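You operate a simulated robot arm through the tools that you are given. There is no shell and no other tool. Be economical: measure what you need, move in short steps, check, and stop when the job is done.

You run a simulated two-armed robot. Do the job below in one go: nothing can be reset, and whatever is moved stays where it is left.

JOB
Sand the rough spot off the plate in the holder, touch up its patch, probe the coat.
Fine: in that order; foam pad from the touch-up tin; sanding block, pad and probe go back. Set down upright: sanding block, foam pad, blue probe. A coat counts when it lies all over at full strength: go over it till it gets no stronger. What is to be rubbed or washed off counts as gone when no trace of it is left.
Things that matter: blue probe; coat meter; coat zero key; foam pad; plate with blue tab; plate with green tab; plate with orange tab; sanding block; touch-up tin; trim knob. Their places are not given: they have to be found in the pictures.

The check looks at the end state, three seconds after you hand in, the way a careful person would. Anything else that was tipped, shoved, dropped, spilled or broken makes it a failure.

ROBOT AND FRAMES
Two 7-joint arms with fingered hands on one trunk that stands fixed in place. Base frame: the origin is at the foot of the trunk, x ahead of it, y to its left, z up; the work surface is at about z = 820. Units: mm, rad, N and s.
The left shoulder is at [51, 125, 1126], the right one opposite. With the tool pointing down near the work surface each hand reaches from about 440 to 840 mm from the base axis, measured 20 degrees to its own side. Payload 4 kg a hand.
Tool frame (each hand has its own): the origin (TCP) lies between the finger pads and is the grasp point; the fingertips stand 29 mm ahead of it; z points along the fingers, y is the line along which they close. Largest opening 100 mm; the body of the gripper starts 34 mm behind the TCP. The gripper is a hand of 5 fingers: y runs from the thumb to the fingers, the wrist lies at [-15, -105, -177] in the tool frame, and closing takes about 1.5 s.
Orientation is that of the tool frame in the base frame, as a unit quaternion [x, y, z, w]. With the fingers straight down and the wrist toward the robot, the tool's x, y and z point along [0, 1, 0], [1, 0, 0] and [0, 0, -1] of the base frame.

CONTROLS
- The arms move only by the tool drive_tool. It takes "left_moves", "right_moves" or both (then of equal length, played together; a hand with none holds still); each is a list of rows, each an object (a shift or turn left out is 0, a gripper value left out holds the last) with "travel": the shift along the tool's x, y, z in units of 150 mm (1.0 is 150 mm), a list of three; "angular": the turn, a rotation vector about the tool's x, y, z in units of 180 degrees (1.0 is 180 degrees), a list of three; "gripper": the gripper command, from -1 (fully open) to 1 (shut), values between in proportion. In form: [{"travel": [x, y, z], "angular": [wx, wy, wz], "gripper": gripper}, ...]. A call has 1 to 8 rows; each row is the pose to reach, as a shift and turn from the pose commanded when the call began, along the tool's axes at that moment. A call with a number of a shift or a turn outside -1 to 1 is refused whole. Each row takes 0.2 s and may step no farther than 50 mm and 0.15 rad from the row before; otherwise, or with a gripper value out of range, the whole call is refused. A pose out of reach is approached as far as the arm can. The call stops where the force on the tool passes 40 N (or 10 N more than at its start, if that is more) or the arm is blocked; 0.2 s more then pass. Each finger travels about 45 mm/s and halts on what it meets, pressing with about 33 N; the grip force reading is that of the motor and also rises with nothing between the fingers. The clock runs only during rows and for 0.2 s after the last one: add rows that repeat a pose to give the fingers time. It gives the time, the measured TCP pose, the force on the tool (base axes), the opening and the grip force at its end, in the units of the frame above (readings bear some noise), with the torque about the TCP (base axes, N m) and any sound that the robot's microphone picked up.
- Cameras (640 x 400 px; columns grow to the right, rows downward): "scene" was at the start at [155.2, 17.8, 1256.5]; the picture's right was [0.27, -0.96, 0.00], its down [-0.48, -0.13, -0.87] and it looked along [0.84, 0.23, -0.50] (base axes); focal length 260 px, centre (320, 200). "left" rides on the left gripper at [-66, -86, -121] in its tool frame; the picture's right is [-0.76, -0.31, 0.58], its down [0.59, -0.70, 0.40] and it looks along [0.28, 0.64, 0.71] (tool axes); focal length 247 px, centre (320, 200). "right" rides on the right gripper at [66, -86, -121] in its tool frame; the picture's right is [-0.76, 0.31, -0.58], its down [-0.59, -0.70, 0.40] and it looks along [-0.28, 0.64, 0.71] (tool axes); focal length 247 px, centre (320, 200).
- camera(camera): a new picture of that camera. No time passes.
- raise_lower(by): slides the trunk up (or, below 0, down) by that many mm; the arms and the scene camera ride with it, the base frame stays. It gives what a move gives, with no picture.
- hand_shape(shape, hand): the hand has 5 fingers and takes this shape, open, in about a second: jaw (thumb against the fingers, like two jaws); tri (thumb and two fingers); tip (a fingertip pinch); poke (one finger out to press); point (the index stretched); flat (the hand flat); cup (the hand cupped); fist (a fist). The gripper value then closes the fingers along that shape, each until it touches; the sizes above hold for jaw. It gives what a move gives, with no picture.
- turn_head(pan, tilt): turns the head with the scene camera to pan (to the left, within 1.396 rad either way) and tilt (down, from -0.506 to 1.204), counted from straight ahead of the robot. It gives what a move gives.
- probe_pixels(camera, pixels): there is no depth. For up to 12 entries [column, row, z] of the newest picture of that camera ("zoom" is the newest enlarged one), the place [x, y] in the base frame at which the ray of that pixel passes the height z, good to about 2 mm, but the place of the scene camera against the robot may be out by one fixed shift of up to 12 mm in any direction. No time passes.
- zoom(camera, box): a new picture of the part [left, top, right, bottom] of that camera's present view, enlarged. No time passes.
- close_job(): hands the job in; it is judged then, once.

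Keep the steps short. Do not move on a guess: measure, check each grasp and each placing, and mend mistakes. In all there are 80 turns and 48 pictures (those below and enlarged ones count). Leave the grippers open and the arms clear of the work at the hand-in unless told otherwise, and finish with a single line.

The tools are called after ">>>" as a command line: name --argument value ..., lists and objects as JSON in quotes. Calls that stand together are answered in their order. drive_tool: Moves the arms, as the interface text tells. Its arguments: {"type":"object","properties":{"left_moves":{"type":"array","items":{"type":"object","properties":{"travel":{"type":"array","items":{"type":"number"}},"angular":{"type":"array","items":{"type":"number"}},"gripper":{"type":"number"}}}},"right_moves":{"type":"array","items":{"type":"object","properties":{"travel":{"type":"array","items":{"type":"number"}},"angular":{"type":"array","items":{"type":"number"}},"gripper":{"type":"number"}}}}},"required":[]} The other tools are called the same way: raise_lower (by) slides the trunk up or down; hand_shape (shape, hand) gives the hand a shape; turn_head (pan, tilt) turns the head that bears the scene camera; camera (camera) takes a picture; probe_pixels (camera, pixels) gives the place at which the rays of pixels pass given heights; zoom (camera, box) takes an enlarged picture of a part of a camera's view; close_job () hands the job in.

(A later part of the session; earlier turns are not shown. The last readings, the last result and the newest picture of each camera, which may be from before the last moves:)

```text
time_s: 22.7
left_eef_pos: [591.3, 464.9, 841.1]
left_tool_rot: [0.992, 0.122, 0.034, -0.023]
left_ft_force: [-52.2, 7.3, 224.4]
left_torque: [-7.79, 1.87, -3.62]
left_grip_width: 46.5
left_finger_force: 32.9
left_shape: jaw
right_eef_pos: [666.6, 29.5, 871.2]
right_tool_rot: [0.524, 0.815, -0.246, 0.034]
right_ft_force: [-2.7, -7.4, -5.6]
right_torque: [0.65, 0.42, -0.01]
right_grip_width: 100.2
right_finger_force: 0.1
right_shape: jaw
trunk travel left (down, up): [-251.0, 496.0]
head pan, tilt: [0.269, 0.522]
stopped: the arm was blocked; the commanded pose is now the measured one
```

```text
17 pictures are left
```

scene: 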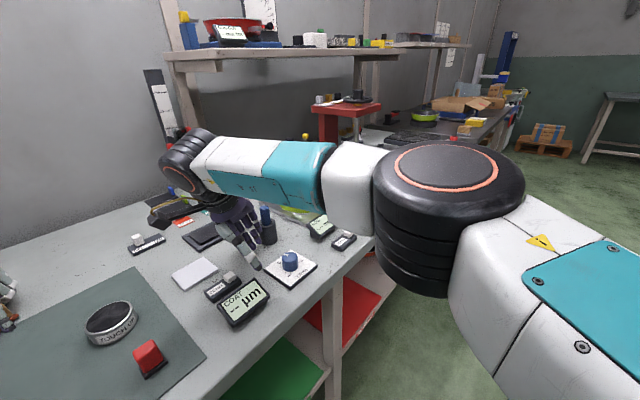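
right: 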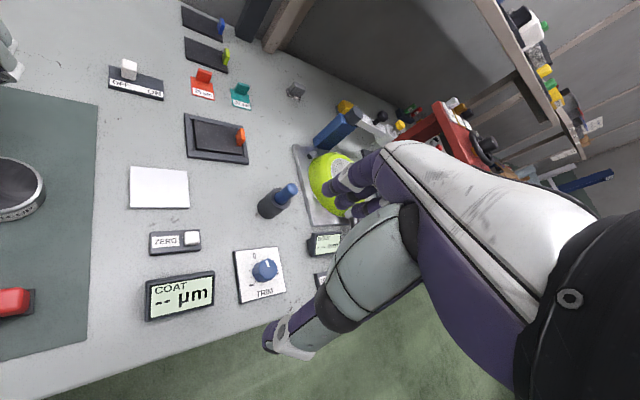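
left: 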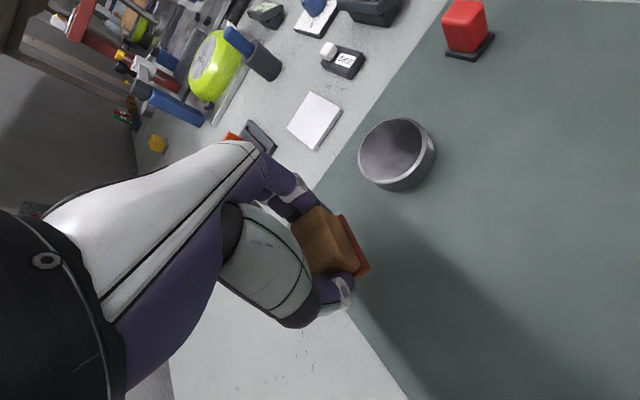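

Something is wrong with the robot's posture. Finding where the scene camera now is, by intersecting rays.

>>> probe_pixels --camera "scene" --pixels '[[150, 372, 820], [150, 372, 1000], [290, 262, 820], [290, 262, 1000], [110, 320, 820], [110, 320, 1000], [320, 390, 820], [320, 390, 1000]]'

>>> camera --camera "left"

```text
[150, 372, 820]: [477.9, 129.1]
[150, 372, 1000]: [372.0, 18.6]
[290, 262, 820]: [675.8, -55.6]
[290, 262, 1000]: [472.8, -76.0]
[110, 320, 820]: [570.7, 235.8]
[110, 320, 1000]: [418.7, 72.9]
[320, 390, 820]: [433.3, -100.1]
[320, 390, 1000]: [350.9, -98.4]
```

```text
16 pictures are left
```

left: 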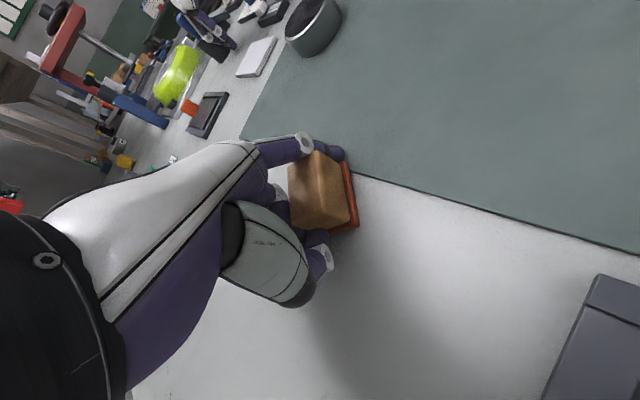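

The camera has shifted about (+107,-115): the body has been displaced and the left arm is stretched out straight with its hand pressed on the bench. Bringing the left hand back toward the body and up, and the right hand up.

>>> drive_tool --left_moves '[{"travel": [-0.05, 0.15, -0.1]}, {"travel": [-0.1, 0.3, -0.25]}, {"travel": [-0.1, 0.45, -0.4]}]' --right_moves '[{"travel": [-0.063, -0.073, -0.176]}, {"travel": [-0.126, -0.146, -0.35]}, {"travel": [-0.19, -0.22, -0.53]}]'

```text
time_s: 23.1
left_eef_pos: [618.2, 470.5, 835.1]
left_tool_rot: [0.987, 0.148, 0.043, 0.037]
left_ft_force: [18.1, 18.3, 100.0]
left_torque: [0.19, -0.64, 0.32]
left_grip_width: 38.8
left_finger_force: 33.1
left_shape: jaw
right_eef_pos: [687.1, 41.9, 864.5]
right_tool_rot: [0.554, 0.792, -0.257, 0.022]
right_ft_force: [9.4, 16.9, 12.7]
right_torque: [-0.44, -0.63, 0.76]
right_grip_width: 97.9
right_finger_force: 0.0
right_shape: jaw
right hand out of reach, approached as far as the arm can: row 1
trunk travel left (down, up): [-251.0, 496.0]
head pan, tilt: [0.269, 0.522]
stopped in row 1 (left hand): the arm was blocked; the commanded pose is now the measured one
```

>>> drive_tool --left_moves '[{"travel": [0, 0, -0.03]}, {"travel": [0, 0, -0.06]}, {"travel": [0, 0, -0.1]}, {"travel": [0, 0, -0.14]}]' --right_moves '[{"travel": [-0.01, -0.01, -0.03]}, {"travel": [-0.02, -0.02, -0.06]}, {"travel": [-0.03, -0.03, -0.09]}, {"travel": [-0.04, -0.05, -0.13]}]'

>>> camera --camera "scene"

```text
time_s: 23.4
left_eef_pos: [621.6, 470.5, 841.0]
left_tool_rot: [0.987, 0.147, 0.05, 0.04]
left_ft_force: [0.7, -7.0, 48.8]
left_torque: [-0.31, 0.2, 0.14]
left_grip_width: 35.1
left_finger_force: 32.9
left_shape: jaw
right_eef_pos: [698.0, 46.9, 861.6]
right_tool_rot: [0.568, 0.794, -0.217, -0.006]
right_ft_force: [8.4, 36.5, 6.1]
right_torque: [-2.08, -0.87, 0.81]
right_grip_width: 97.5
right_finger_force: 0.1
right_shape: jaw
right hand out of reach, approached as far as the arm can: row 1
trunk travel left (down, up): [-251.0, 496.0]
head pan, tilt: [0.269, 0.522]
stopped in row 1 (right hand): the force on the tool passed its limit at 96 N (the readings are from after the stop); the commanded pose is now the measured one
```

```text
15 pictures are left
```

scene: 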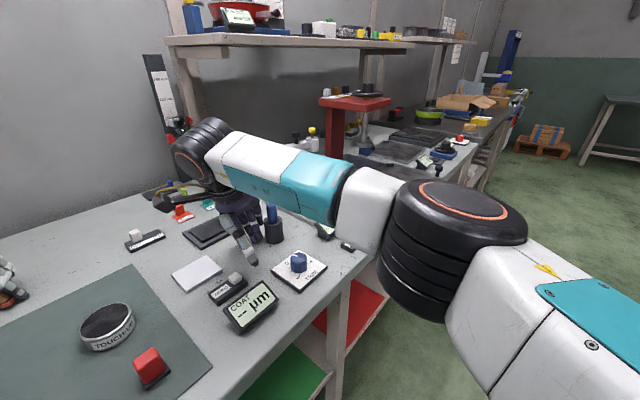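

Left force is easing (49 N). Pulling the right hand back toward the body and up, left slightly inward and up.

>>> drive_tool --left_moves '[{"travel": [-0.03, 0.03, -0.067]}, {"travel": [-0.05, 0.053, -0.13]}, {"travel": [-0.08, 0.08, -0.2]}, {"travel": [-0.1, 0.1, -0.27]}]' --right_moves '[{"travel": [-0.03, -0.104, -0.062]}, {"travel": [-0.06, -0.2, -0.13]}, {"travel": [-0.09, -0.3, -0.2]}, {"travel": [-0.12, -0.4, -0.27]}]'

```text
time_s: 24.4
left_eef_pos: [607.3, 456.1, 872.8]
left_tool_rot: [0.987, 0.149, 0.038, 0.039]
left_ft_force: [-1.0, -0.7, -0.6]
left_torque: [0.01, 0.01, 0.01]
left_grip_width: 35.8
left_finger_force: 33.1
left_shape: jaw
right_eef_pos: [659.5, 34.0, 924.3]
right_tool_rot: [0.556, 0.796, -0.241, 0.015]
right_ft_force: [0.9, 0.3, -0.8]
right_torque: [0.01, 0.03, -0.04]
right_grip_width: 99.8
right_finger_force: 0.0
right_shape: jaw
trunk travel left (down, up): [-251.0, 496.0]
head pan, tilt: [0.269, 0.522]
```

Both hands are free now and forces are zero. Raising both further.

>>> drive_tool --left_moves '[{"travel": [0, 0, -0.2]}, {"travel": [0, 0, -0.4]}, {"travel": [0, 0, -0.6]}]' --right_moves '[{"travel": [-0.06, -0.073, -0.176]}, {"travel": [-0.12, -0.146, -0.35]}, {"travel": [-0.19, -0.22, -0.53]}]'

>>> raise_lower --by 74

>>> camera --camera "scene"

```text
time_s: 25.2
left_eef_pos: [596.7, 461.2, 962.5]
left_tool_rot: [0.987, 0.15, 0.04, 0.038]
left_ft_force: [0.4, 0.5, -1.2]
left_torque: [0.02, 0.01, -0.04]
left_grip_width: 35.8
left_finger_force: 32.6
left_shape: jaw
right_eef_pos: [659.6, 34.8, 1015.7]
right_tool_rot: [0.553, 0.797, -0.242, 0.016]
right_ft_force: [-0.1, -0.1, 0.1]
right_torque: [0.02, -0.04, 0.0]
right_grip_width: 99.8
right_finger_force: 0.0
right_shape: jaw
trunk travel left (down, up): [-251.0, 496.0]
head pan, tilt: [0.269, 0.522]
```

```text
time_s: 26.3
left_eef_pos: [598.5, 460.9, 1036.2]
left_tool_rot: [0.987, 0.148, 0.039, 0.038]
left_ft_force: [0.1, 0.1, -1.3]
left_torque: [0.01, -0.01, 0.01]
left_grip_width: 35.9
left_finger_force: 33.2
left_shape: jaw
right_eef_pos: [660.0, 33.1, 1088.9]
right_tool_rot: [0.554, 0.797, -0.242, 0.015]
right_ft_force: [0.3, 0.5, -0.8]
right_torque: [-0.03, 0.01, 0.0]
right_grip_width: 100.2
right_finger_force: 0.1
right_shape: jaw
trunk travel left (down, up): [-325.0, 422.0]
head pan, tilt: [0.269, 0.522]
```

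```text
14 pictures are left
```

scene: 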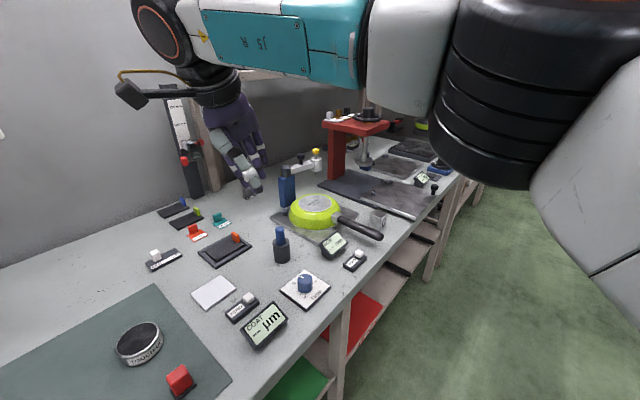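

Recovered and the bench looks undisturbed. Checking how the block now sits in the left hand.

>>> camera --camera "left"

```text
13 pictures are left
```

left: 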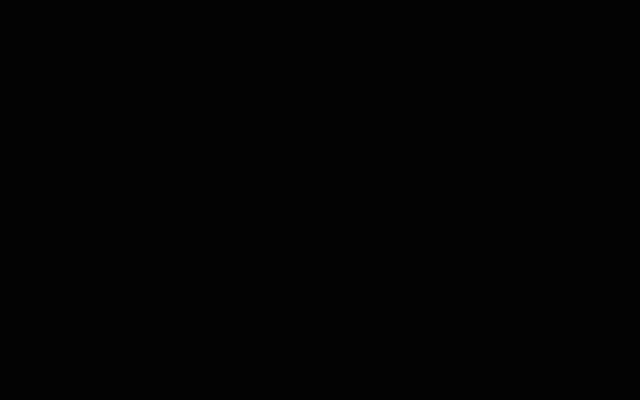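

The left camera is right against the back wall (black). Moving the left hand away from the wall and removing its tilt, then turning the head left to look.

>>> drive_tool --left_moves '[{"travel": [-0.155, 0.18, 0], "angular": [0.009, -0.007, 0]}, {"travel": [-0.31, 0.36, 0], "angular": [0.0184, -0.0143, 0]}, {"travel": [-0.465, 0.53, 0], "angular": [0.0276, -0.0214, 0]}, {"travel": [-0.62, 0.71, 0], "angular": [0.0276, -0.0214, 0]}]'

>>> turn_head --pan 0.9 --tilt 0.7

>>> camera --camera "scene"

>>> camera --camera "left"

```text
time_s: 27.3
left_eef_pos: [542.2, 333.3, 1038.6]
left_tool_rot: [0.989, 0.149, 0.0, -0.001]
left_ft_force: [0.7, 0.7, -0.7]
left_torque: [0.07, -0.04, 0.03]
left_grip_width: 36.0
left_finger_force: 33.1
left_shape: jaw
right_eef_pos: [659.7, 33.2, 1090.3]
right_tool_rot: [0.554, 0.796, -0.243, 0.016]
right_ft_force: [0.0, 0.0, 0.2]
right_torque: [0.01, 0.01, -0.01]
right_grip_width: 100.0
right_finger_force: 0.1
right_shape: jaw
trunk travel left (down, up): [-325.0, 422.0]
head pan, tilt: [0.269, 0.522]
```

```text
time_s: 28.3
left_eef_pos: [543.5, 334.4, 1038.2]
left_tool_rot: [0.989, 0.15, 0.0, 0.0]
left_ft_force: [0.2, 0.0, -1.1]
left_torque: [0.04, 0.0, -0.03]
left_grip_width: 35.8
left_finger_force: 32.9
left_shape: jaw
right_eef_pos: [660.2, 33.2, 1090.2]
right_tool_rot: [0.554, 0.796, -0.242, 0.016]
right_ft_force: [-0.1, -0.7, 1.1]
right_torque: [0.0, -0.01, 0.01]
right_grip_width: 100.2
right_finger_force: 0.1
right_shape: jaw
trunk travel left (down, up): [-325.0, 422.0]
head pan, tilt: [0.901, 0.7]
```

```text
12 pictures are left
```

scene: 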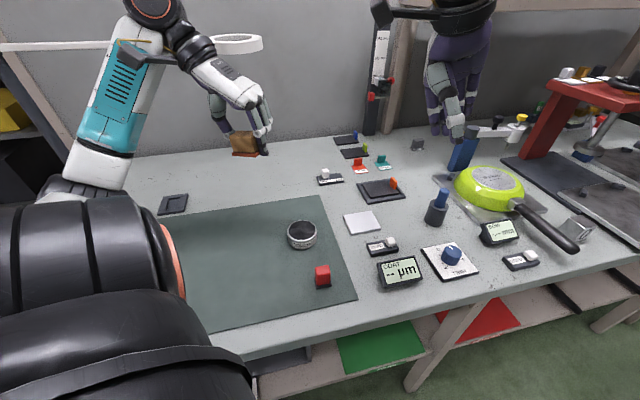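

```text
11 pictures are left
```

left: 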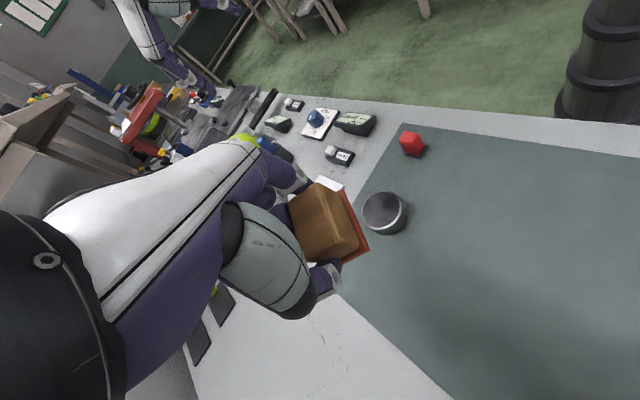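

The bench is intact and the block still held. Checking the scene camera position and calibration for free.

>>> probe_pixels --camera "scene" --pixels '[[323, 287, 820], [323, 287, 1000], [450, 270, 820], [450, 270, 1000], [302, 247, 820], [381, 190, 828], [436, 222, 820], [172, 202, 820], [443, 190, 880], [362, 222, 822]]'

```text
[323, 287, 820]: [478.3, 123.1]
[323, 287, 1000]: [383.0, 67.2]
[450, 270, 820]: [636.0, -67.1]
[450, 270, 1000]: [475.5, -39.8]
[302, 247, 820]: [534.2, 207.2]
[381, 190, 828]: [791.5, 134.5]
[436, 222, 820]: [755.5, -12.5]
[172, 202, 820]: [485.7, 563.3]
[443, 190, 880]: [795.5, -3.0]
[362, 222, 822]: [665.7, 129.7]
```

The body has shifted forward and yawed right; the left shoulder is now nearer the bench. I'll raise the trunk by 120 for elbow clearance, then carry the block over its home.

>>> raise_lower --by 120

>>> drive_tool --left_moves '[{"travel": [0.09, 0.11, 0.1], "angular": [0, 0, -0.042]}, {"travel": [0.18, 0.22, 0.2], "angular": [0, 0, -0.084]}, {"travel": [0.27, 0.34, 0.35], "angular": [0, 0, -0.126]}, {"travel": [0.361, 0.455, 0.5], "angular": [0, 0, -0.126]}, {"travel": [0.361, 0.455, 0.7], "angular": [0, 0, -0.126]}, {"travel": [0.361, 0.455, 0.9], "angular": [0, 0, -0.126]}, {"travel": [0.361, 0.455, 1.0], "angular": [0, 0, -0.126]}]'

```text
time_s: 29.8
left_eef_pos: [541.5, 334.2, 1158.6]
left_tool_rot: [0.989, 0.15, 0.0, -0.001]
left_ft_force: [0.5, 0.0, -0.9]
left_torque: [0.02, -0.01, 0.01]
left_grip_width: 35.8
left_finger_force: 32.8
left_shape: jaw
right_eef_pos: [659.8, 34.4, 1209.6]
right_tool_rot: [0.554, 0.796, -0.243, 0.015]
right_ft_force: [0.0, -1.5, 0.1]
right_torque: [0.0, -0.02, -0.01]
right_grip_width: 100.2
right_finger_force: 0.1
right_shape: jaw
trunk travel left (down, up): [-445.0, 302.0]
head pan, tilt: [0.901, 0.7]
```

```text
time_s: 31.4
left_eef_pos: [611.9, 285.4, 1008.9]
left_tool_rot: [0.94, 0.341, 0.002, 0.0]
left_ft_force: [-0.2, 0.4, -0.3]
left_torque: [0.0, -0.02, 0.02]
left_grip_width: 36.0
left_finger_force: 32.1
left_shape: jaw
right_eef_pos: [660.5, 33.4, 1209.7]
right_tool_rot: [0.554, 0.796, -0.242, 0.016]
right_ft_force: [0.8, -0.1, 0.3]
right_torque: [0.03, -0.01, 0.01]
right_grip_width: 100.0
right_finger_force: 0.0
right_shape: jaw
trunk travel left (down, up): [-445.0, 302.0]
head pan, tilt: [0.901, 0.7]
```

Working normally. A close look at the block in the hand before lowering.

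>>> camera --camera "scene"

```text
10 pictures are left
```

scene: 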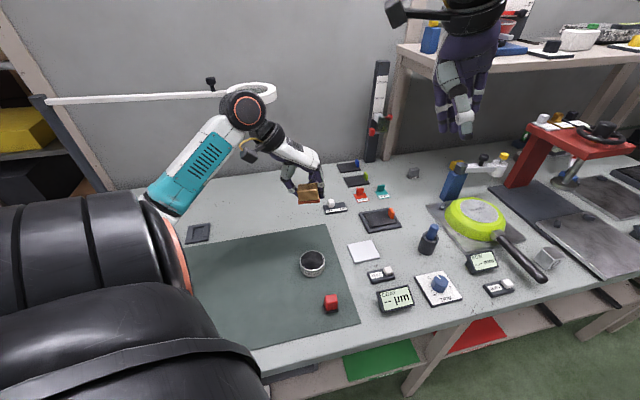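

>>> drive_tool --left_moves '[{"travel": [0.017, 0.014, 0.3]}, {"travel": [0.017, 0.014, 0.6]}, {"travel": [0.017, 0.014, 0.8]}, {"travel": [0.017, 0.014, 0.89]}]'

>>> zoom --camera "scene" --box '[260, 170, 360, 250]'

```text
time_s: 32.4
left_eef_pos: [615.9, 282.7, 874.2]
left_tool_rot: [0.94, 0.341, 0.0, -0.001]
left_ft_force: [0.3, -0.6, -0.9]
left_torque: [0.03, 0.02, -0.01]
left_grip_width: 36.2
left_finger_force: 33.0
left_shape: jaw
right_eef_pos: [659.7, 31.8, 1210.4]
right_tool_rot: [0.554, 0.797, -0.242, 0.016]
right_ft_force: [0.2, 0.4, -0.9]
right_torque: [0.01, 0.01, -0.01]
right_grip_width: 99.9
right_finger_force: 0.1
right_shape: jaw
trunk travel left (down, up): [-445.0, 302.0]
head pan, tilt: [0.901, 0.7]
```

```text
5.00 times, centred on (310, 210) of scene
```

zoom: 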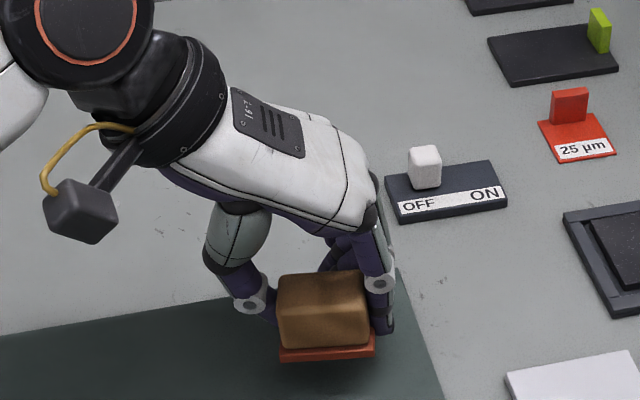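

The block hangs level. Lowering slowly to contact.

>>> drive_tool --left_moves '[{"travel": [0, 0, 0.03]}, {"travel": [0, 0, 0.06]}, {"travel": [0, 0, 0.08]}, {"travel": [0, 0, 0.093]}, {"travel": [0, 0, 0.1]}]'

```text
time_s: 33.6
left_eef_pos: [615.3, 283.6, 861.4]
left_tool_rot: [0.94, 0.341, 0.001, 0.0]
left_ft_force: [-0.6, 0.3, -0.8]
left_torque: [-0.01, 0.01, 0.02]
left_grip_width: 36.4
left_finger_force: 33.2
left_shape: jaw
right_eef_pos: [660.0, 32.8, 1210.4]
right_tool_rot: [0.555, 0.796, -0.243, 0.015]
right_ft_force: [0.5, 0.0, 0.0]
right_torque: [0.0, 0.01, -0.02]
right_grip_width: 99.9
right_finger_force: 0.0
right_shape: jaw
trunk travel left (down, up): [-445.0, 302.0]
head pan, tilt: [0.901, 0.7]
```

>>> drive_tool --left_moves '[{"travel": [0, 0, 0.02]}, {"travel": [0, 0, 0.04]}, {"travel": [0, 0, 0.05]}, {"travel": [0, 0, 0.06]}]'

```text
time_s: 34.6
left_eef_pos: [616.2, 284.2, 853.4]
left_tool_rot: [0.94, 0.341, 0.001, 0.0]
left_ft_force: [-0.4, 0.6, 3.6]
left_torque: [0.11, -0.01, -0.02]
left_grip_width: 36.4
left_finger_force: 32.9
left_shape: jaw
right_eef_pos: [658.8, 33.1, 1210.9]
right_tool_rot: [0.554, 0.796, -0.242, 0.015]
right_ft_force: [0.2, 0.0, -0.1]
right_torque: [-0.01, -0.03, 0.01]
right_grip_width: 100.2
right_finger_force: 0.0
right_shape: jaw
trunk travel left (down, up): [-445.0, 302.0]
head pan, tilt: [0.901, 0.7]
```

Contact (3.6 N at z 853). Pressing a hair more and opening.

>>> drive_tool --left_moves '[{"travel": [0, 0, 0.007]}, {"travel": [0, 0, 0.007], "gripper": -1}, {"travel": [0, 0, 0.007], "gripper": -1}, {"travel": [0, 0, 0.007], "gripper": -1}, {"travel": [0, 0, 0.007], "gripper": -1}, {"travel": [0, 0, 0.007], "gripper": -1}, {"travel": [0, 0, 0.007], "gripper": -1}, {"travel": [0, 0, 0.007], "gripper": -1}]'

>>> drive_tool --left_moves '[{"travel": [0, 0, -0.1]}, {"travel": [0, 0, -0.3]}, {"travel": [0, 0, -0.6]}, {"travel": [0, 0, -0.8]}]'

>>> zoom --camera "scene" --box '[260, 190, 370, 320]'

```text
time_s: 36.4
left_eef_pos: [616.1, 281.2, 854.9]
left_tool_rot: [0.941, 0.339, 0.003, -0.001]
left_ft_force: [7.5, -7.8, 35.4]
left_torque: [0.65, 0.58, 0.0]
left_grip_width: 87.4
left_finger_force: 0.1
left_shape: jaw
right_eef_pos: [658.9, 30.5, 1211.9]
right_tool_rot: [0.553, 0.797, -0.242, 0.016]
right_ft_force: [0.1, 0.0, -0.1]
right_torque: [-0.01, -0.02, 0.0]
right_grip_width: 99.8
right_finger_force: 0.1
right_shape: jaw
trunk travel left (down, up): [-445.0, 302.0]
head pan, tilt: [0.901, 0.7]
```

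```text
time_s: 37.4
left_eef_pos: [618.0, 283.7, 971.3]
left_tool_rot: [0.94, 0.342, -0.001, -0.001]
left_ft_force: [0.6, -0.8, -0.6]
left_torque: [0.02, 0.01, -0.03]
left_grip_width: 99.6
left_finger_force: 0.0
left_shape: jaw
right_eef_pos: [661.7, 32.0, 1209.6]
right_tool_rot: [0.554, 0.797, -0.242, 0.015]
right_ft_force: [0.8, -0.8, 0.0]
right_torque: [0.0, -0.01, 0.01]
right_grip_width: 100.0
right_finger_force: 0.2
right_shape: jaw
trunk travel left (down, up): [-445.0, 302.0]
head pan, tilt: [0.901, 0.7]
```

```text
3.08 times, centred on (315, 255) of scene
```

zoom: 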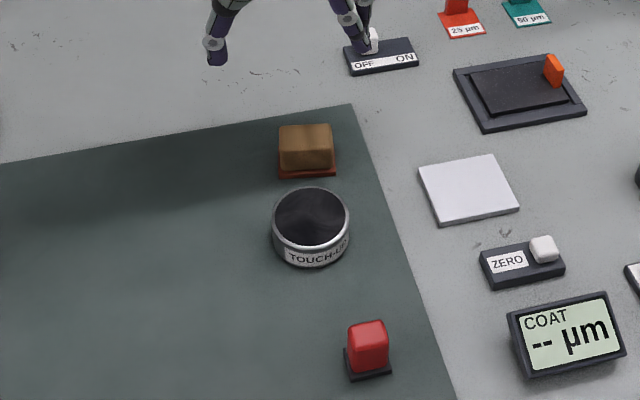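

The block stands upright on its place. Next the red pad at (483.5,132), top z≈860, yaw about -50°. Moving the left hand above it.

>>> drive_tool --left_moves '[{"travel": [-0.3, 0.04, 0]}, {"travel": [-0.6, 0.09, 0]}, {"travel": [-0.9, 0.13, 0]}]'

>>> drive_tool --left_moves '[{"travel": [-0.22, 0.034, 0.1]}, {"travel": [-0.437, 0.068, 0.2]}, {"travel": [-0.437, 0.068, 0.35]}]'

>>> camera --camera "left"

```text
time_s: 38.2
left_eef_pos: [526.1, 179.5, 968.9]
left_tool_rot: [0.94, 0.341, 0.001, 0.0]
left_ft_force: [1.0, -0.1, 0.2]
left_torque: [0.03, -0.01, 0.02]
left_grip_width: 99.8
left_finger_force: 0.0
left_shape: jaw
right_eef_pos: [658.8, 32.4, 1210.4]
right_tool_rot: [0.554, 0.796, -0.242, 0.016]
right_ft_force: [-0.4, 0.2, -0.2]
right_torque: [-0.01, -0.03, 0.0]
right_grip_width: 99.9
right_finger_force: 0.0
right_shape: jaw
trunk travel left (down, up): [-445.0, 302.0]
head pan, tilt: [0.901, 0.7]
```

```text
time_s: 39.0
left_eef_pos: [482.9, 134.5, 918.8]
left_tool_rot: [0.94, 0.342, 0.0, -0.001]
left_ft_force: [0.1, -0.5, -0.7]
left_torque: [0.01, 0.0, 0.0]
left_grip_width: 99.7
left_finger_force: 0.0
left_shape: jaw
left hand out of reach, approached as far as the arm can: row 2
right_eef_pos: [659.1, 33.1, 1210.3]
right_tool_rot: [0.554, 0.796, -0.243, 0.016]
right_ft_force: [0.2, 0.5, -0.5]
right_torque: [0.02, -0.03, -0.02]
right_grip_width: 99.8
right_finger_force: 0.1
right_shape: jaw
trunk travel left (down, up): [-445.0, 302.0]
head pan, tilt: [0.901, 0.7]
```

```text
7 pictures are left
```

left: 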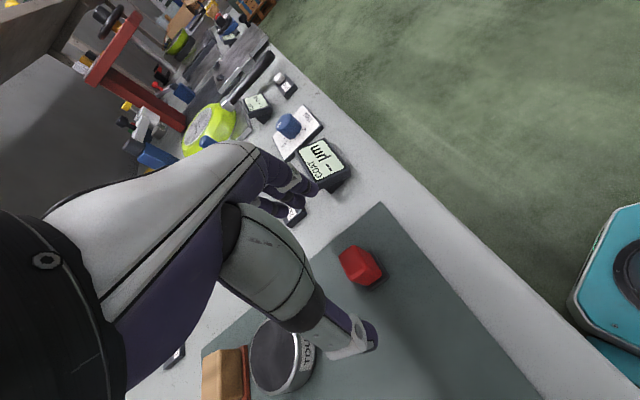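

The pad lies right on the grasp line (≈(363,266)). Narrowing the opening to ~60, descending to z≈868, then closing.

>>> drive_tool --left_moves '[{"gripper": -0.2}, {"gripper": -0.2}, {"gripper": -0.2}, {"travel": [0, 0, 0.12]}, {"travel": [0, 0, 0.24]}, {"travel": [0, 0, 0.34]}]'

>>> drive_tool --left_moves '[{"gripper": 1}, {"gripper": 1}, {"gripper": 1}, {"gripper": 1}, {"gripper": 1}, {"gripper": 1}, {"gripper": 1}]'

```text
time_s: 40.4
left_eef_pos: [481.6, 132.2, 868.4]
left_tool_rot: [0.94, 0.341, 0.0, -0.001]
left_ft_force: [0.1, -1.4, 0.1]
left_torque: [0.03, -0.02, -0.02]
left_grip_width: 60.3
left_finger_force: 0.1
left_shape: jaw
right_eef_pos: [660.9, 32.0, 1210.9]
right_tool_rot: [0.554, 0.797, -0.241, 0.016]
right_ft_force: [-0.2, -0.2, -0.5]
right_torque: [0.01, 0.01, 0.0]
right_grip_width: 99.9
right_finger_force: 0.0
right_shape: jaw
trunk travel left (down, up): [-445.0, 302.0]
head pan, tilt: [0.901, 0.7]
```

```text
time_s: 42.0
left_eef_pos: [481.1, 131.2, 868.3]
left_tool_rot: [0.94, 0.341, 0.001, 0.0]
left_ft_force: [-0.6, -0.3, 0.3]
left_torque: [0.0, 0.02, 0.0]
left_grip_width: 20.1
left_finger_force: 32.9
left_shape: jaw
right_eef_pos: [659.6, 33.8, 1210.0]
right_tool_rot: [0.555, 0.796, -0.241, 0.016]
right_ft_force: [0.3, -0.3, -0.9]
right_torque: [0.03, 0.01, 0.01]
right_grip_width: 100.2
right_finger_force: 0.1
right_shape: jaw
trunk travel left (down, up): [-445.0, 302.0]
head pan, tilt: [0.901, 0.7]
```

Gripped (20 mm). Home pose noted: TCP (481.5,131.7,868), pad bottom 48 below TCP. Lifting and moving over the tin centre (549.5,225).

>>> drive_tool --left_moves '[{"travel": [0, 0, -0.2]}, {"travel": [0, 0, -0.42]}, {"travel": [0.25, -0.06, -0.42]}, {"travel": [0.5, -0.12, -0.42]}, {"travel": [0.747, -0.185, -0.42]}, {"travel": [0.747, -0.185, -0.3]}, {"travel": [0.747, -0.185, -0.22]}]'

>>> zoom --camera "scene" --box '[260, 190, 370, 320]'

```text
time_s: 43.6
left_eef_pos: [549.8, 224.6, 900.5]
left_tool_rot: [0.94, 0.341, 0.0, 0.0]
left_ft_force: [0.1, -0.3, -0.4]
left_torque: [0.02, 0.02, 0.0]
left_grip_width: 20.3
left_finger_force: 33.4
left_shape: jaw
left hand out of reach, approached as far as the arm can: row 2
right_eef_pos: [661.0, 33.3, 1210.3]
right_tool_rot: [0.554, 0.796, -0.242, 0.016]
right_ft_force: [0.7, -0.5, -0.1]
right_torque: [0.02, -0.02, -0.03]
right_grip_width: 99.8
right_finger_force: 0.1
right_shape: jaw
trunk travel left (down, up): [-445.0, 302.0]
head pan, tilt: [0.901, 0.7]
```

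```text
3.08 times, centred on (315, 255) of scene
```

zoom: 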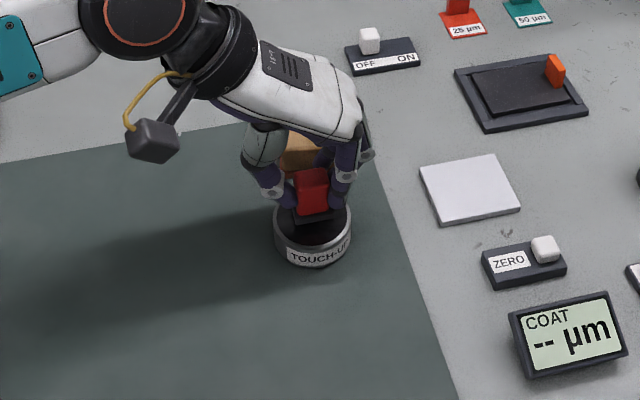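

The pad is centred over the tin. Dipping slowly.

>>> drive_tool --left_moves '[{"travel": [0, 0, 0.03]}, {"travel": [0, 0, 0.06]}, {"travel": [0, 0, 0.085]}, {"travel": [0, 0, 0.1]}, {"travel": [0, 0, 0.1]}]'

```text
time_s: 44.7
left_eef_pos: [552.1, 225.1, 892.3]
left_tool_rot: [0.94, 0.34, 0.007, 0.004]
left_ft_force: [-6.1, 0.4, 22.2]
left_torque: [0.02, 0.16, -0.01]
left_grip_width: 22.1
left_finger_force: 32.9
left_shape: jaw
right_eef_pos: [659.6, 33.5, 1210.7]
right_tool_rot: [0.554, 0.797, -0.242, 0.017]
right_ft_force: [0.3, 0.4, -0.8]
right_torque: [-0.02, 0.02, 0.02]
right_grip_width: 99.9
right_finger_force: 0.1
right_shape: jaw
trunk travel left (down, up): [-445.0, 302.0]
head pan, tilt: [0.901, 0.7]
stopped in row 5 (left hand): the force on the tool passed its limit at 41 N (the readings are from after the stop); the commanded pose is now the measured one
```

Contact at about 845 for the pad bottom (paint surface). Lifting and carrying the pad to the plate.

>>> drive_tool --left_moves '[{"travel": [0, 0, -0.12]}, {"travel": [0, 0, -0.3]}, {"travel": [0.15, 0.24, -0.3]}, {"travel": [0.3, 0.48, -0.3]}, {"travel": [0.45, 0.73, -0.3]}]'

>>> drive_tool --left_moves '[{"travel": [0.15, 0.24, 0]}, {"travel": [0.3, 0.48, 0], "angular": [0, 0, -0.0111]}, {"travel": [0.44, 0.65, 0], "angular": [0, 0, -0.0222]}, {"travel": [0.44, 0.65, 0.15], "angular": [0, 0, -0.0222]}, {"travel": [0.44, 0.65, 0.25], "angular": [0, 0, -0.0222]}]'

```text
time_s: 45.9
left_eef_pos: [675.0, 184.1, 936.2]
left_tool_rot: [0.94, 0.342, 0.003, 0.002]
left_ft_force: [0.5, -0.7, -0.8]
left_torque: [0.02, 0.0, 0.0]
left_grip_width: 21.3
left_finger_force: 33.1
left_shape: jaw
right_eef_pos: [661.2, 32.6, 1209.6]
right_tool_rot: [0.554, 0.796, -0.243, 0.016]
right_ft_force: [-0.3, 0.4, 0.0]
right_torque: [0.0, 0.04, 0.01]
right_grip_width: 99.9
right_finger_force: 0.1
right_shape: jaw
trunk travel left (down, up): [-445.0, 302.0]
head pan, tilt: [0.901, 0.7]
```

```text
time_s: 47.1
left_eef_pos: [789.1, 151.5, 898.5]
left_tool_rot: [0.928, 0.374, 0.005, 0.001]
left_ft_force: [0.4, -0.5, 0.0]
left_torque: [0.02, 0.02, 0.0]
left_grip_width: 19.3
left_finger_force: 33.1
left_shape: jaw
right_eef_pos: [661.7, 33.4, 1208.2]
right_tool_rot: [0.555, 0.796, -0.242, 0.016]
right_ft_force: [-1.6, 0.4, 0.1]
right_torque: [-0.01, -0.01, 0.01]
right_grip_width: 100.0
right_finger_force: 0.0
right_shape: jaw
trunk travel left (down, up): [-445.0, 302.0]
head pan, tilt: [0.901, 0.7]
```

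Checking alignment of pad over the plate.

>>> zoom --camera "left" --box '[270, 160, 430, 320]'

```text
2.50 times, centred on (350, 240) of left
```

zoom: 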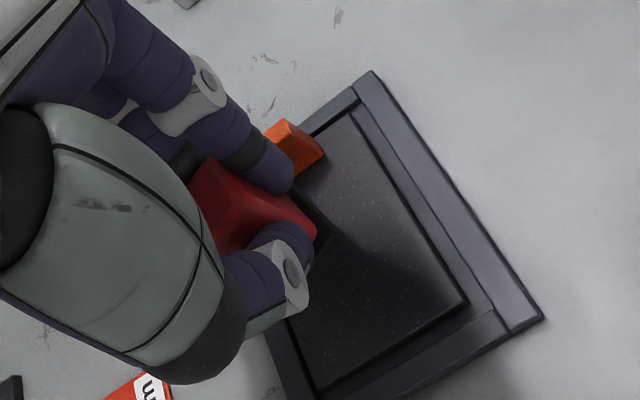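

>>> probe_pixels --camera "zoom" --pixels '[[465, 303, 827], [318, 388, 827], [350, 115, 827], [543, 318, 826], [318, 235, 850]]'

```text
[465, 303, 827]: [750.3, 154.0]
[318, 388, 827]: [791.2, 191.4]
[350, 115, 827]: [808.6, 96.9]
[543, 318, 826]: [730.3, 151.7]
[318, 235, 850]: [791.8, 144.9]
```

Plate position confirmed. Lowering the pad to the plate.

>>> drive_tool --left_moves '[{"travel": [0, 0, 0.08]}, {"travel": [0, 0, 0.12]}, {"travel": [0, 0, 0.135]}, {"travel": [0, 0, 0.15]}, {"travel": [0, 0, 0.15]}]'

```text
time_s: 48.3
left_eef_pos: [788.3, 151.3, 877.1]
left_tool_rot: [0.928, 0.373, 0.005, 0.004]
left_ft_force: [1.0, -1.0, -1.3]
left_torque: [0.02, 0.0, -0.02]
left_grip_width: 19.4
left_finger_force: 33.2
left_shape: jaw
right_eef_pos: [661.5, 33.5, 1209.6]
right_tool_rot: [0.554, 0.796, -0.243, 0.016]
right_ft_force: [0.6, 0.5, 0.1]
right_torque: [-0.02, 0.0, 0.03]
right_grip_width: 100.1
right_finger_force: 0.2
right_shape: jaw
trunk travel left (down, up): [-445.0, 302.0]
head pan, tilt: [0.901, 0.7]
```

>>> drive_tool --left_moves '[{"travel": [0, 0, 0.015]}, {"travel": [0, 0, 0.03]}, {"travel": [0, 0, 0.04]}, {"travel": [0, 0, 0.04]}]'

```text
time_s: 49.3
left_eef_pos: [788.4, 151.4, 873.7]
left_tool_rot: [0.927, 0.374, 0.006, 0.004]
left_ft_force: [-1.5, -0.3, 12.2]
left_torque: [-0.06, -0.23, -0.03]
left_grip_width: 19.9
left_finger_force: 32.9
left_shape: jaw
right_eef_pos: [658.3, 32.5, 1211.7]
right_tool_rot: [0.554, 0.796, -0.242, 0.017]
right_ft_force: [0.5, -0.2, 0.4]
right_torque: [0.02, 0.0, 0.0]
right_grip_width: 100.1
right_finger_force: 0.0
right_shape: jaw
trunk travel left (down, up): [-445.0, 302.0]
head pan, tilt: [0.901, 0.7]
```

Contact at 12 N. Wiping in lanes across the patch area.

>>> drive_tool --left_moves '[{"travel": [0, 0.1, 0]}, {"travel": [0, -0.1, 0]}, {"travel": [0.06, -0.1, 0]}, {"travel": [0.06, 0.1, 0]}, {"travel": [0.095, 0.1, 0]}, {"travel": [0.095, -0.1, 0]}, {"travel": [0.04, -0.1, 0]}, {"travel": [0.04, 0.1, 0]}]'

>>> drive_tool --left_moves '[{"travel": [-0.08, 0, 0]}, {"travel": [-0.08, -0.2, 0]}, {"travel": [-0.135, -0.2, 0]}, {"travel": [-0.135, 0, 0]}, {"travel": [-0.1, 0, 0]}, {"travel": [-0.1, -0.2, 0]}, {"travel": [-0.04, -0.2, 0]}, {"travel": [-0.04, -0.1, 0]}]'

>>> drive_tool --left_moves '[{"travel": [0.08, 0, 0]}, {"travel": [0.08, 0.1, 0]}, {"travel": [-0.09, 0.1, 0]}, {"travel": [-0.09, 0.03, 0]}, {"travel": [0.09, 0.03, 0]}, {"travel": [0.09, -0.05, 0]}, {"travel": [-0.09, -0.05, 0]}, {"travel": [0, -0.05, 0]}]'

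```text
time_s: 51.1
left_eef_pos: [802.3, 143.0, 871.1]
left_tool_rot: [0.928, 0.373, 0.005, 0.002]
left_ft_force: [-1.7, 1.9, 14.7]
left_torque: [-0.01, -0.19, 0.01]
left_grip_width: 20.1
left_finger_force: 33.1
left_shape: jaw
right_eef_pos: [659.0, 32.4, 1210.0]
right_tool_rot: [0.554, 0.797, -0.241, 0.016]
right_ft_force: [-0.2, -0.4, -0.1]
right_torque: [0.03, 0.03, 0.0]
right_grip_width: 99.9
right_finger_force: 0.1
right_shape: jaw
trunk travel left (down, up): [-445.0, 302.0]
head pan, tilt: [0.901, 0.7]
```

```text
time_s: 52.9
left_eef_pos: [787.1, 153.2, 872.6]
left_tool_rot: [0.927, 0.374, 0.005, 0.002]
left_ft_force: [-1.5, 2.3, 6.1]
left_torque: [0.03, -0.06, -0.02]
left_grip_width: 19.9
left_finger_force: 33.1
left_shape: jaw
right_eef_pos: [660.8, 33.8, 1211.1]
right_tool_rot: [0.554, 0.796, -0.243, 0.016]
right_ft_force: [0.5, 0.3, -0.1]
right_torque: [-0.02, -0.01, 0.03]
right_grip_width: 100.3
right_finger_force: 0.1
right_shape: jaw
trunk travel left (down, up): [-445.0, 302.0]
head pan, tilt: [0.901, 0.7]
```

```text
time_s: 54.7
left_eef_pos: [782.3, 157.3, 871.3]
left_tool_rot: [0.928, 0.373, 0.005, 0.002]
left_ft_force: [-2.2, -2.6, 9.8]
left_torque: [-0.08, -0.1, -0.04]
left_grip_width: 19.9
left_finger_force: 33.5
left_shape: jaw
right_eef_pos: [659.9, 33.0, 1210.8]
right_tool_rot: [0.554, 0.796, -0.242, 0.016]
right_ft_force: [0.0, 0.1, -0.6]
right_torque: [-0.02, 0.05, 0.0]
right_grip_width: 100.1
right_finger_force: 0.2
right_shape: jaw
trunk travel left (down, up): [-445.0, 302.0]
head pan, tilt: [0.901, 0.7]
```

Lifting and backing off to inspect the coat.

>>> drive_tool --left_moves '[{"travel": [0, 0, -0.15]}, {"travel": [0.03, -0.1, -0.4]}, {"travel": [0.08, -0.3, -0.5]}, {"travel": [0.14, -0.5, -0.5]}, {"travel": [0.16, -0.65, -0.5]}]'

>>> zoom --camera "left" --box '[310, 100, 430, 220]'

```text
time_s: 55.9
left_eef_pos: [730.9, 243.9, 946.8]
left_tool_rot: [0.928, 0.373, 0.004, 0.002]
left_ft_force: [1.2, 0.4, -1.2]
left_torque: [0.02, 0.0, 0.02]
left_grip_width: 19.2
left_finger_force: 33.0
left_shape: jaw
right_eef_pos: [660.2, 33.9, 1210.2]
right_tool_rot: [0.554, 0.796, -0.242, 0.015]
right_ft_force: [0.2, -0.1, 0.0]
right_torque: [-0.06, -0.03, -0.03]
right_grip_width: 100.3
right_finger_force: 0.1
right_shape: jaw
trunk travel left (down, up): [-445.0, 302.0]
head pan, tilt: [0.901, 0.7]
```

```text
3.33 times, centred on (370, 160) of left
```

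zoom: 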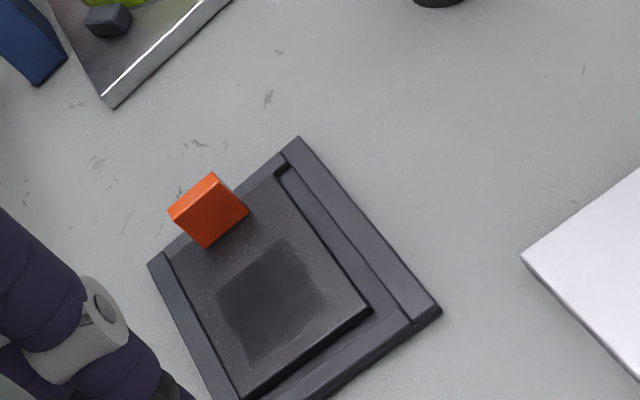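

A dark coat now shows as a square patch. Measuring it.

>>> probe_pixels --camera "zoom" --pixels '[[217, 292, 827], [285, 238, 827], [328, 300, 827], [250, 364, 827], [270, 298, 827]]'

```text
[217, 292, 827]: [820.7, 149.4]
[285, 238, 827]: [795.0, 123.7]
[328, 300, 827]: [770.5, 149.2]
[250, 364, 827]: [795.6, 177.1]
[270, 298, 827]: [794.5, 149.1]
```

The patch is a ~36 mm square at (795,150), fully inside what I wiped. I'll load the pad once more and go over it until it no longer changes.

>>> drive_tool --left_moves '[{"travel": [-0.19, -0.15, 0]}, {"travel": [-0.38, -0.3, 0]}, {"travel": [-0.575, -0.45, 0]}, {"travel": [-0.77, -0.6, 0]}, {"travel": [-0.958, -0.75, 0]}, {"travel": [-0.958, -0.75, 0.2]}, {"travel": [-0.958, -0.75, 0.3]}, {"travel": [-0.958, -0.75, 0.35]}]'

>>> drive_tool --left_moves '[{"travel": [0, 0, 0.01]}, {"travel": [0, 0, 0.02]}, {"travel": [0, 0, 0.03]}, {"travel": [0, 0, 0.035]}]'

```text
time_s: 57.7
left_eef_pos: [550.4, 225.5, 892.6]
left_tool_rot: [0.928, 0.373, 0.006, 0.004]
left_ft_force: [-1.9, 0.7, 7.5]
left_torque: [0.01, -0.09, 0.0]
left_grip_width: 19.8
left_finger_force: 33.1
left_shape: jaw
right_eef_pos: [659.5, 33.3, 1211.0]
right_tool_rot: [0.554, 0.796, -0.242, 0.016]
right_ft_force: [0.4, 0.1, 0.3]
right_torque: [-0.02, 0.01, 0.02]
right_grip_width: 100.0
right_finger_force: 0.1
right_shape: jaw
trunk travel left (down, up): [-445.0, 302.0]
head pan, tilt: [0.901, 0.7]
```

```text
time_s: 58.7
left_eef_pos: [550.5, 225.4, 890.3]
left_tool_rot: [0.928, 0.373, 0.009, 0.004]
left_ft_force: [-5.5, 3.1, 36.5]
left_torque: [-0.11, -0.23, -0.06]
left_grip_width: 21.8
left_finger_force: 33.0
left_shape: jaw
right_eef_pos: [657.2, 33.0, 1211.8]
right_tool_rot: [0.555, 0.796, -0.241, 0.016]
right_ft_force: [0.0, -0.1, 0.0]
right_torque: [-0.02, -0.01, -0.01]
right_grip_width: 99.9
right_finger_force: 0.1
right_shape: jaw
trunk travel left (down, up): [-445.0, 302.0]
head pan, tilt: [0.901, 0.7]
```

Loaded. Carrying it back over the patch and lowering.

>>> drive_tool --left_moves '[{"travel": [0, 0, -0.15]}, {"travel": [0, 0, -0.35]}, {"travel": [0.13, 0.25, -0.35]}, {"travel": [0.27, 0.5, -0.35]}, {"travel": [0.41, 0.75, -0.35]}]'

>>> drive_tool --left_moves '[{"travel": [0.13, 0.25, 0]}, {"travel": [0.27, 0.5, 0]}, {"travel": [0.41, 0.745, 0]}, {"travel": [0.41, 0.745, 0.2]}, {"travel": [0.41, 0.745, 0.38]}, {"travel": [0.41, 0.745, 0.43]}, {"travel": [0.41, 0.745, 0.45]}]'

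```text
time_s: 59.9
left_eef_pos: [675.0, 185.6, 940.3]
left_tool_rot: [0.927, 0.374, 0.003, 0.002]
left_ft_force: [-0.3, -0.1, -0.2]
left_torque: [0.02, 0.01, 0.0]
left_grip_width: 19.8
left_finger_force: 32.8
left_shape: jaw
right_eef_pos: [661.1, 33.5, 1209.5]
right_tool_rot: [0.554, 0.796, -0.242, 0.015]
right_ft_force: [0.8, -1.2, -0.6]
right_torque: [0.0, 0.01, 0.01]
right_grip_width: 99.8
right_finger_force: 0.1
right_shape: jaw
trunk travel left (down, up): [-445.0, 302.0]
head pan, tilt: [0.901, 0.7]
```

```text
time_s: 61.5
left_eef_pos: [795.4, 150.3, 874.0]
left_tool_rot: [0.927, 0.374, 0.006, 0.003]
left_ft_force: [0.4, -0.2, 0.4]
left_torque: [0.0, 0.03, -0.06]
left_grip_width: 19.6
left_finger_force: 32.9
left_shape: jaw
right_eef_pos: [660.5, 33.7, 1209.7]
right_tool_rot: [0.553, 0.797, -0.242, 0.017]
right_ft_force: [0.5, 0.2, 0.4]
right_torque: [-0.01, 0.02, 0.0]
right_grip_width: 100.3
right_finger_force: 0.0
right_shape: jaw
trunk travel left (down, up): [-445.0, 302.0]
head pan, tilt: [0.901, 0.7]
```

>>> drive_tool --left_moves '[{"travel": [0, 0, 0.02]}, {"travel": [0.065, 0.07, 0.03]}, {"travel": [0.065, -0.08, 0.03]}, {"travel": [0.02, -0.08, 0.03]}, {"travel": [0.02, 0.07, 0.03]}, {"travel": [-0.03, 0.07, 0.03]}, {"travel": [-0.03, -0.08, 0.03]}, {"travel": [-0.07, -0.08, 0.03]}]'

>>> drive_tool --left_moves '[{"travel": [0, 0.15, 0]}, {"travel": [0.135, 0.15, 0]}, {"travel": [0.135, 0.1, 0]}, {"travel": [0, 0.1, 0]}, {"travel": [0, 0.05, 0]}, {"travel": [0.135, 0.05, 0]}, {"travel": [0.135, 0, 0]}, {"travel": [0, 0, 0]}]'

>>> drive_tool --left_moves '[{"travel": [0, 0.15, 0]}, {"travel": [0.045, 0.15, 0]}, {"travel": [0.045, 0, 0]}, {"travel": [0.09, 0, 0]}, {"travel": [0.09, 0.15, 0]}, {"travel": [0.135, 0.15, 0]}, {"travel": [0.135, 0, 0]}, {"travel": [0.07, 0.07, 0]}]'

>>> drive_tool --left_moves '[{"travel": [0, 0, -0.15]}, {"travel": [0.03, -0.1, -0.4]}, {"travel": [0.08, -0.3, -0.5]}, {"travel": [0.14, -0.5, -0.5]}, {"travel": [0.16, -0.72, -0.5]}]'

>>> zoom --camera "left" --box '[310, 100, 430, 220]'

```text
time_s: 63.3
left_eef_pos: [778.4, 152.1, 870.1]
left_tool_rot: [0.927, 0.375, 0.006, 0.002]
left_ft_force: [4.1, 2.9, 15.9]
left_torque: [-0.02, -0.34, 0.07]
left_grip_width: 20.2
left_finger_force: 32.9
left_shape: jaw
right_eef_pos: [659.8, 33.8, 1211.3]
right_tool_rot: [0.553, 0.797, -0.242, 0.016]
right_ft_force: [0.3, -0.4, -0.1]
right_torque: [0.02, 0.01, 0.0]
right_grip_width: 100.2
right_finger_force: 0.0
right_shape: jaw
trunk travel left (down, up): [-445.0, 302.0]
head pan, tilt: [0.901, 0.7]
```

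```text
time_s: 65.1
left_eef_pos: [777.5, 151.7, 869.1]
left_tool_rot: [0.927, 0.374, 0.005, 0.001]
left_ft_force: [0.5, 4.0, 12.5]
left_torque: [0.0, -0.26, 0.05]
left_grip_width: 19.9
left_finger_force: 33.1
left_shape: jaw
right_eef_pos: [660.0, 32.6, 1210.8]
right_tool_rot: [0.554, 0.796, -0.242, 0.016]
right_ft_force: [0.3, 0.3, 0.1]
right_torque: [-0.05, -0.02, -0.02]
right_grip_width: 100.0
right_finger_force: 0.0
right_shape: jaw
trunk travel left (down, up): [-445.0, 302.0]
head pan, tilt: [0.901, 0.7]
```

```text
time_s: 66.9
left_eef_pos: [793.0, 150.4, 870.2]
left_tool_rot: [0.928, 0.373, 0.006, 0.002]
left_ft_force: [-1.6, 2.5, 11.1]
left_torque: [-0.01, -0.13, 0.01]
left_grip_width: 19.6
left_finger_force: 32.7
left_shape: jaw
right_eef_pos: [660.4, 32.7, 1209.0]
right_tool_rot: [0.554, 0.797, -0.242, 0.016]
right_ft_force: [0.9, 0.2, -0.4]
right_torque: [0.03, 0.02, -0.03]
right_grip_width: 100.0
right_finger_force: 0.1
right_shape: jaw
trunk travel left (down, up): [-445.0, 302.0]
head pan, tilt: [0.901, 0.7]
```

```text
time_s: 68.1
left_eef_pos: [735.7, 244.8, 943.6]
left_tool_rot: [0.928, 0.373, 0.004, 0.002]
left_ft_force: [-0.2, 1.0, -1.5]
left_torque: [-0.04, -0.03, 0.03]
left_grip_width: 19.1
left_finger_force: 32.9
left_shape: jaw
right_eef_pos: [660.3, 34.7, 1209.7]
right_tool_rot: [0.554, 0.796, -0.242, 0.016]
right_ft_force: [-0.8, -0.1, -0.3]
right_torque: [0.0, 0.0, 0.01]
right_grip_width: 100.0
right_finger_force: 0.1
right_shape: jaw
trunk travel left (down, up): [-445.0, 302.0]
head pan, tilt: [0.901, 0.7]
```

```text
3.33 times, centred on (370, 160) of left
```

zoom: 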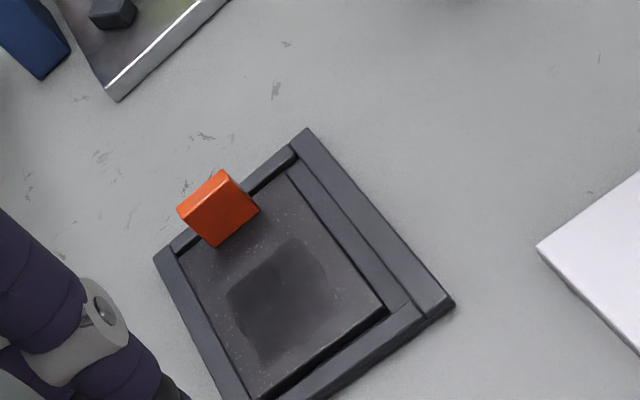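

The coat looks the same as before: full strength, even. Returning the pad to its home (481.5,131.7).

>>> drive_tool --left_moves '[{"travel": [-0.25, -0.09, 0]}, {"travel": [-0.5, -0.18, 0]}, {"travel": [-0.75, -0.27, 0]}, {"travel": [-0.872, -0.318, 0]}]'

>>> drive_tool --left_moves '[{"travel": [-0.24, -0.09, 0.1]}, {"travel": [-0.48, -0.18, 0.22], "angular": [0, 0, 0.0111]}, {"travel": [-0.7, -0.26, 0.25], "angular": [0, 0, 0.0222]}, {"travel": [-0.87, -0.318, 0.27], "angular": [0, 0, 0.0222]}, {"travel": [-0.87, -0.318, 0.4], "angular": [0, 0, 0.0222]}]'

```text
time_s: 69.1
left_eef_pos: [607.7, 189.3, 941.7]
left_tool_rot: [0.927, 0.374, 0.004, 0.002]
left_ft_force: [-0.6, 0.7, -0.7]
left_torque: [0.0, 0.01, -0.02]
left_grip_width: 19.0
left_finger_force: 33.0
left_shape: jaw
right_eef_pos: [659.4, 33.8, 1209.7]
right_tool_rot: [0.554, 0.796, -0.242, 0.016]
right_ft_force: [0.0, -0.2, -0.8]
right_torque: [0.0, -0.03, -0.03]
right_grip_width: 100.0
right_finger_force: 0.0
right_shape: jaw
trunk travel left (down, up): [-445.0, 302.0]
head pan, tilt: [0.901, 0.7]
```

```text
time_s: 70.3
left_eef_pos: [479.9, 130.8, 879.9]
left_tool_rot: [0.94, 0.34, 0.005, 0.002]
left_ft_force: [-0.2, -0.3, -1.4]
left_torque: [-0.03, 0.0, -0.01]
left_grip_width: 19.1
left_finger_force: 33.1
left_shape: jaw
right_eef_pos: [660.7, 32.9, 1209.6]
right_tool_rot: [0.554, 0.797, -0.242, 0.016]
right_ft_force: [0.3, 0.3, -0.2]
right_torque: [0.0, -0.03, -0.02]
right_grip_width: 100.3
right_finger_force: 0.0
right_shape: jaw
trunk travel left (down, up): [-445.0, 302.0]
head pan, tilt: [0.901, 0.7]
```

>>> drive_tool --left_moves '[{"travel": [0.005, 0.005, 0.05]}, {"travel": [0.005, 0.005, 0.075]}, {"travel": [0.005, 0.005, 0.09]}, {"travel": [0.005, 0.005, 0.09]}]'

```text
time_s: 71.3
left_eef_pos: [482.8, 132.1, 866.2]
left_tool_rot: [0.94, 0.341, 0.004, 0.002]
left_ft_force: [0.2, 0.6, -0.4]
left_torque: [0.01, 0.03, 0.03]
left_grip_width: 18.8
left_finger_force: 33.3
left_shape: jaw
right_eef_pos: [661.5, 33.4, 1210.6]
right_tool_rot: [0.554, 0.796, -0.242, 0.016]
right_ft_force: [-0.2, 0.7, 0.0]
right_torque: [0.0, 0.0, 0.0]
right_grip_width: 100.0
right_finger_force: 0.0
right_shape: jaw
trunk travel left (down, up): [-445.0, 302.0]
head pan, tilt: [0.901, 0.7]
```

>>> drive_tool --left_moves '[{"travel": [0, 0, 0.01]}, {"travel": [0, 0, 0.02]}, {"travel": [0, 0, 0.027]}, {"travel": [0, 0, 0.027]}]'

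```text
time_s: 72.3
left_eef_pos: [482.6, 132.0, 863.7]
left_tool_rot: [0.94, 0.34, 0.005, 0.002]
left_ft_force: [-1.7, 2.4, 7.9]
left_torque: [-0.04, -0.12, 0.05]
left_grip_width: 19.1
left_finger_force: 32.9
left_shape: jaw
right_eef_pos: [659.9, 34.0, 1210.4]
right_tool_rot: [0.554, 0.796, -0.243, 0.015]
right_ft_force: [-0.1, -0.8, -0.3]
right_torque: [-0.01, -0.01, 0.01]
right_grip_width: 100.1
right_finger_force: 0.0
right_shape: jaw
trunk travel left (down, up): [-445.0, 302.0]
head pan, tilt: [0.901, 0.7]
```

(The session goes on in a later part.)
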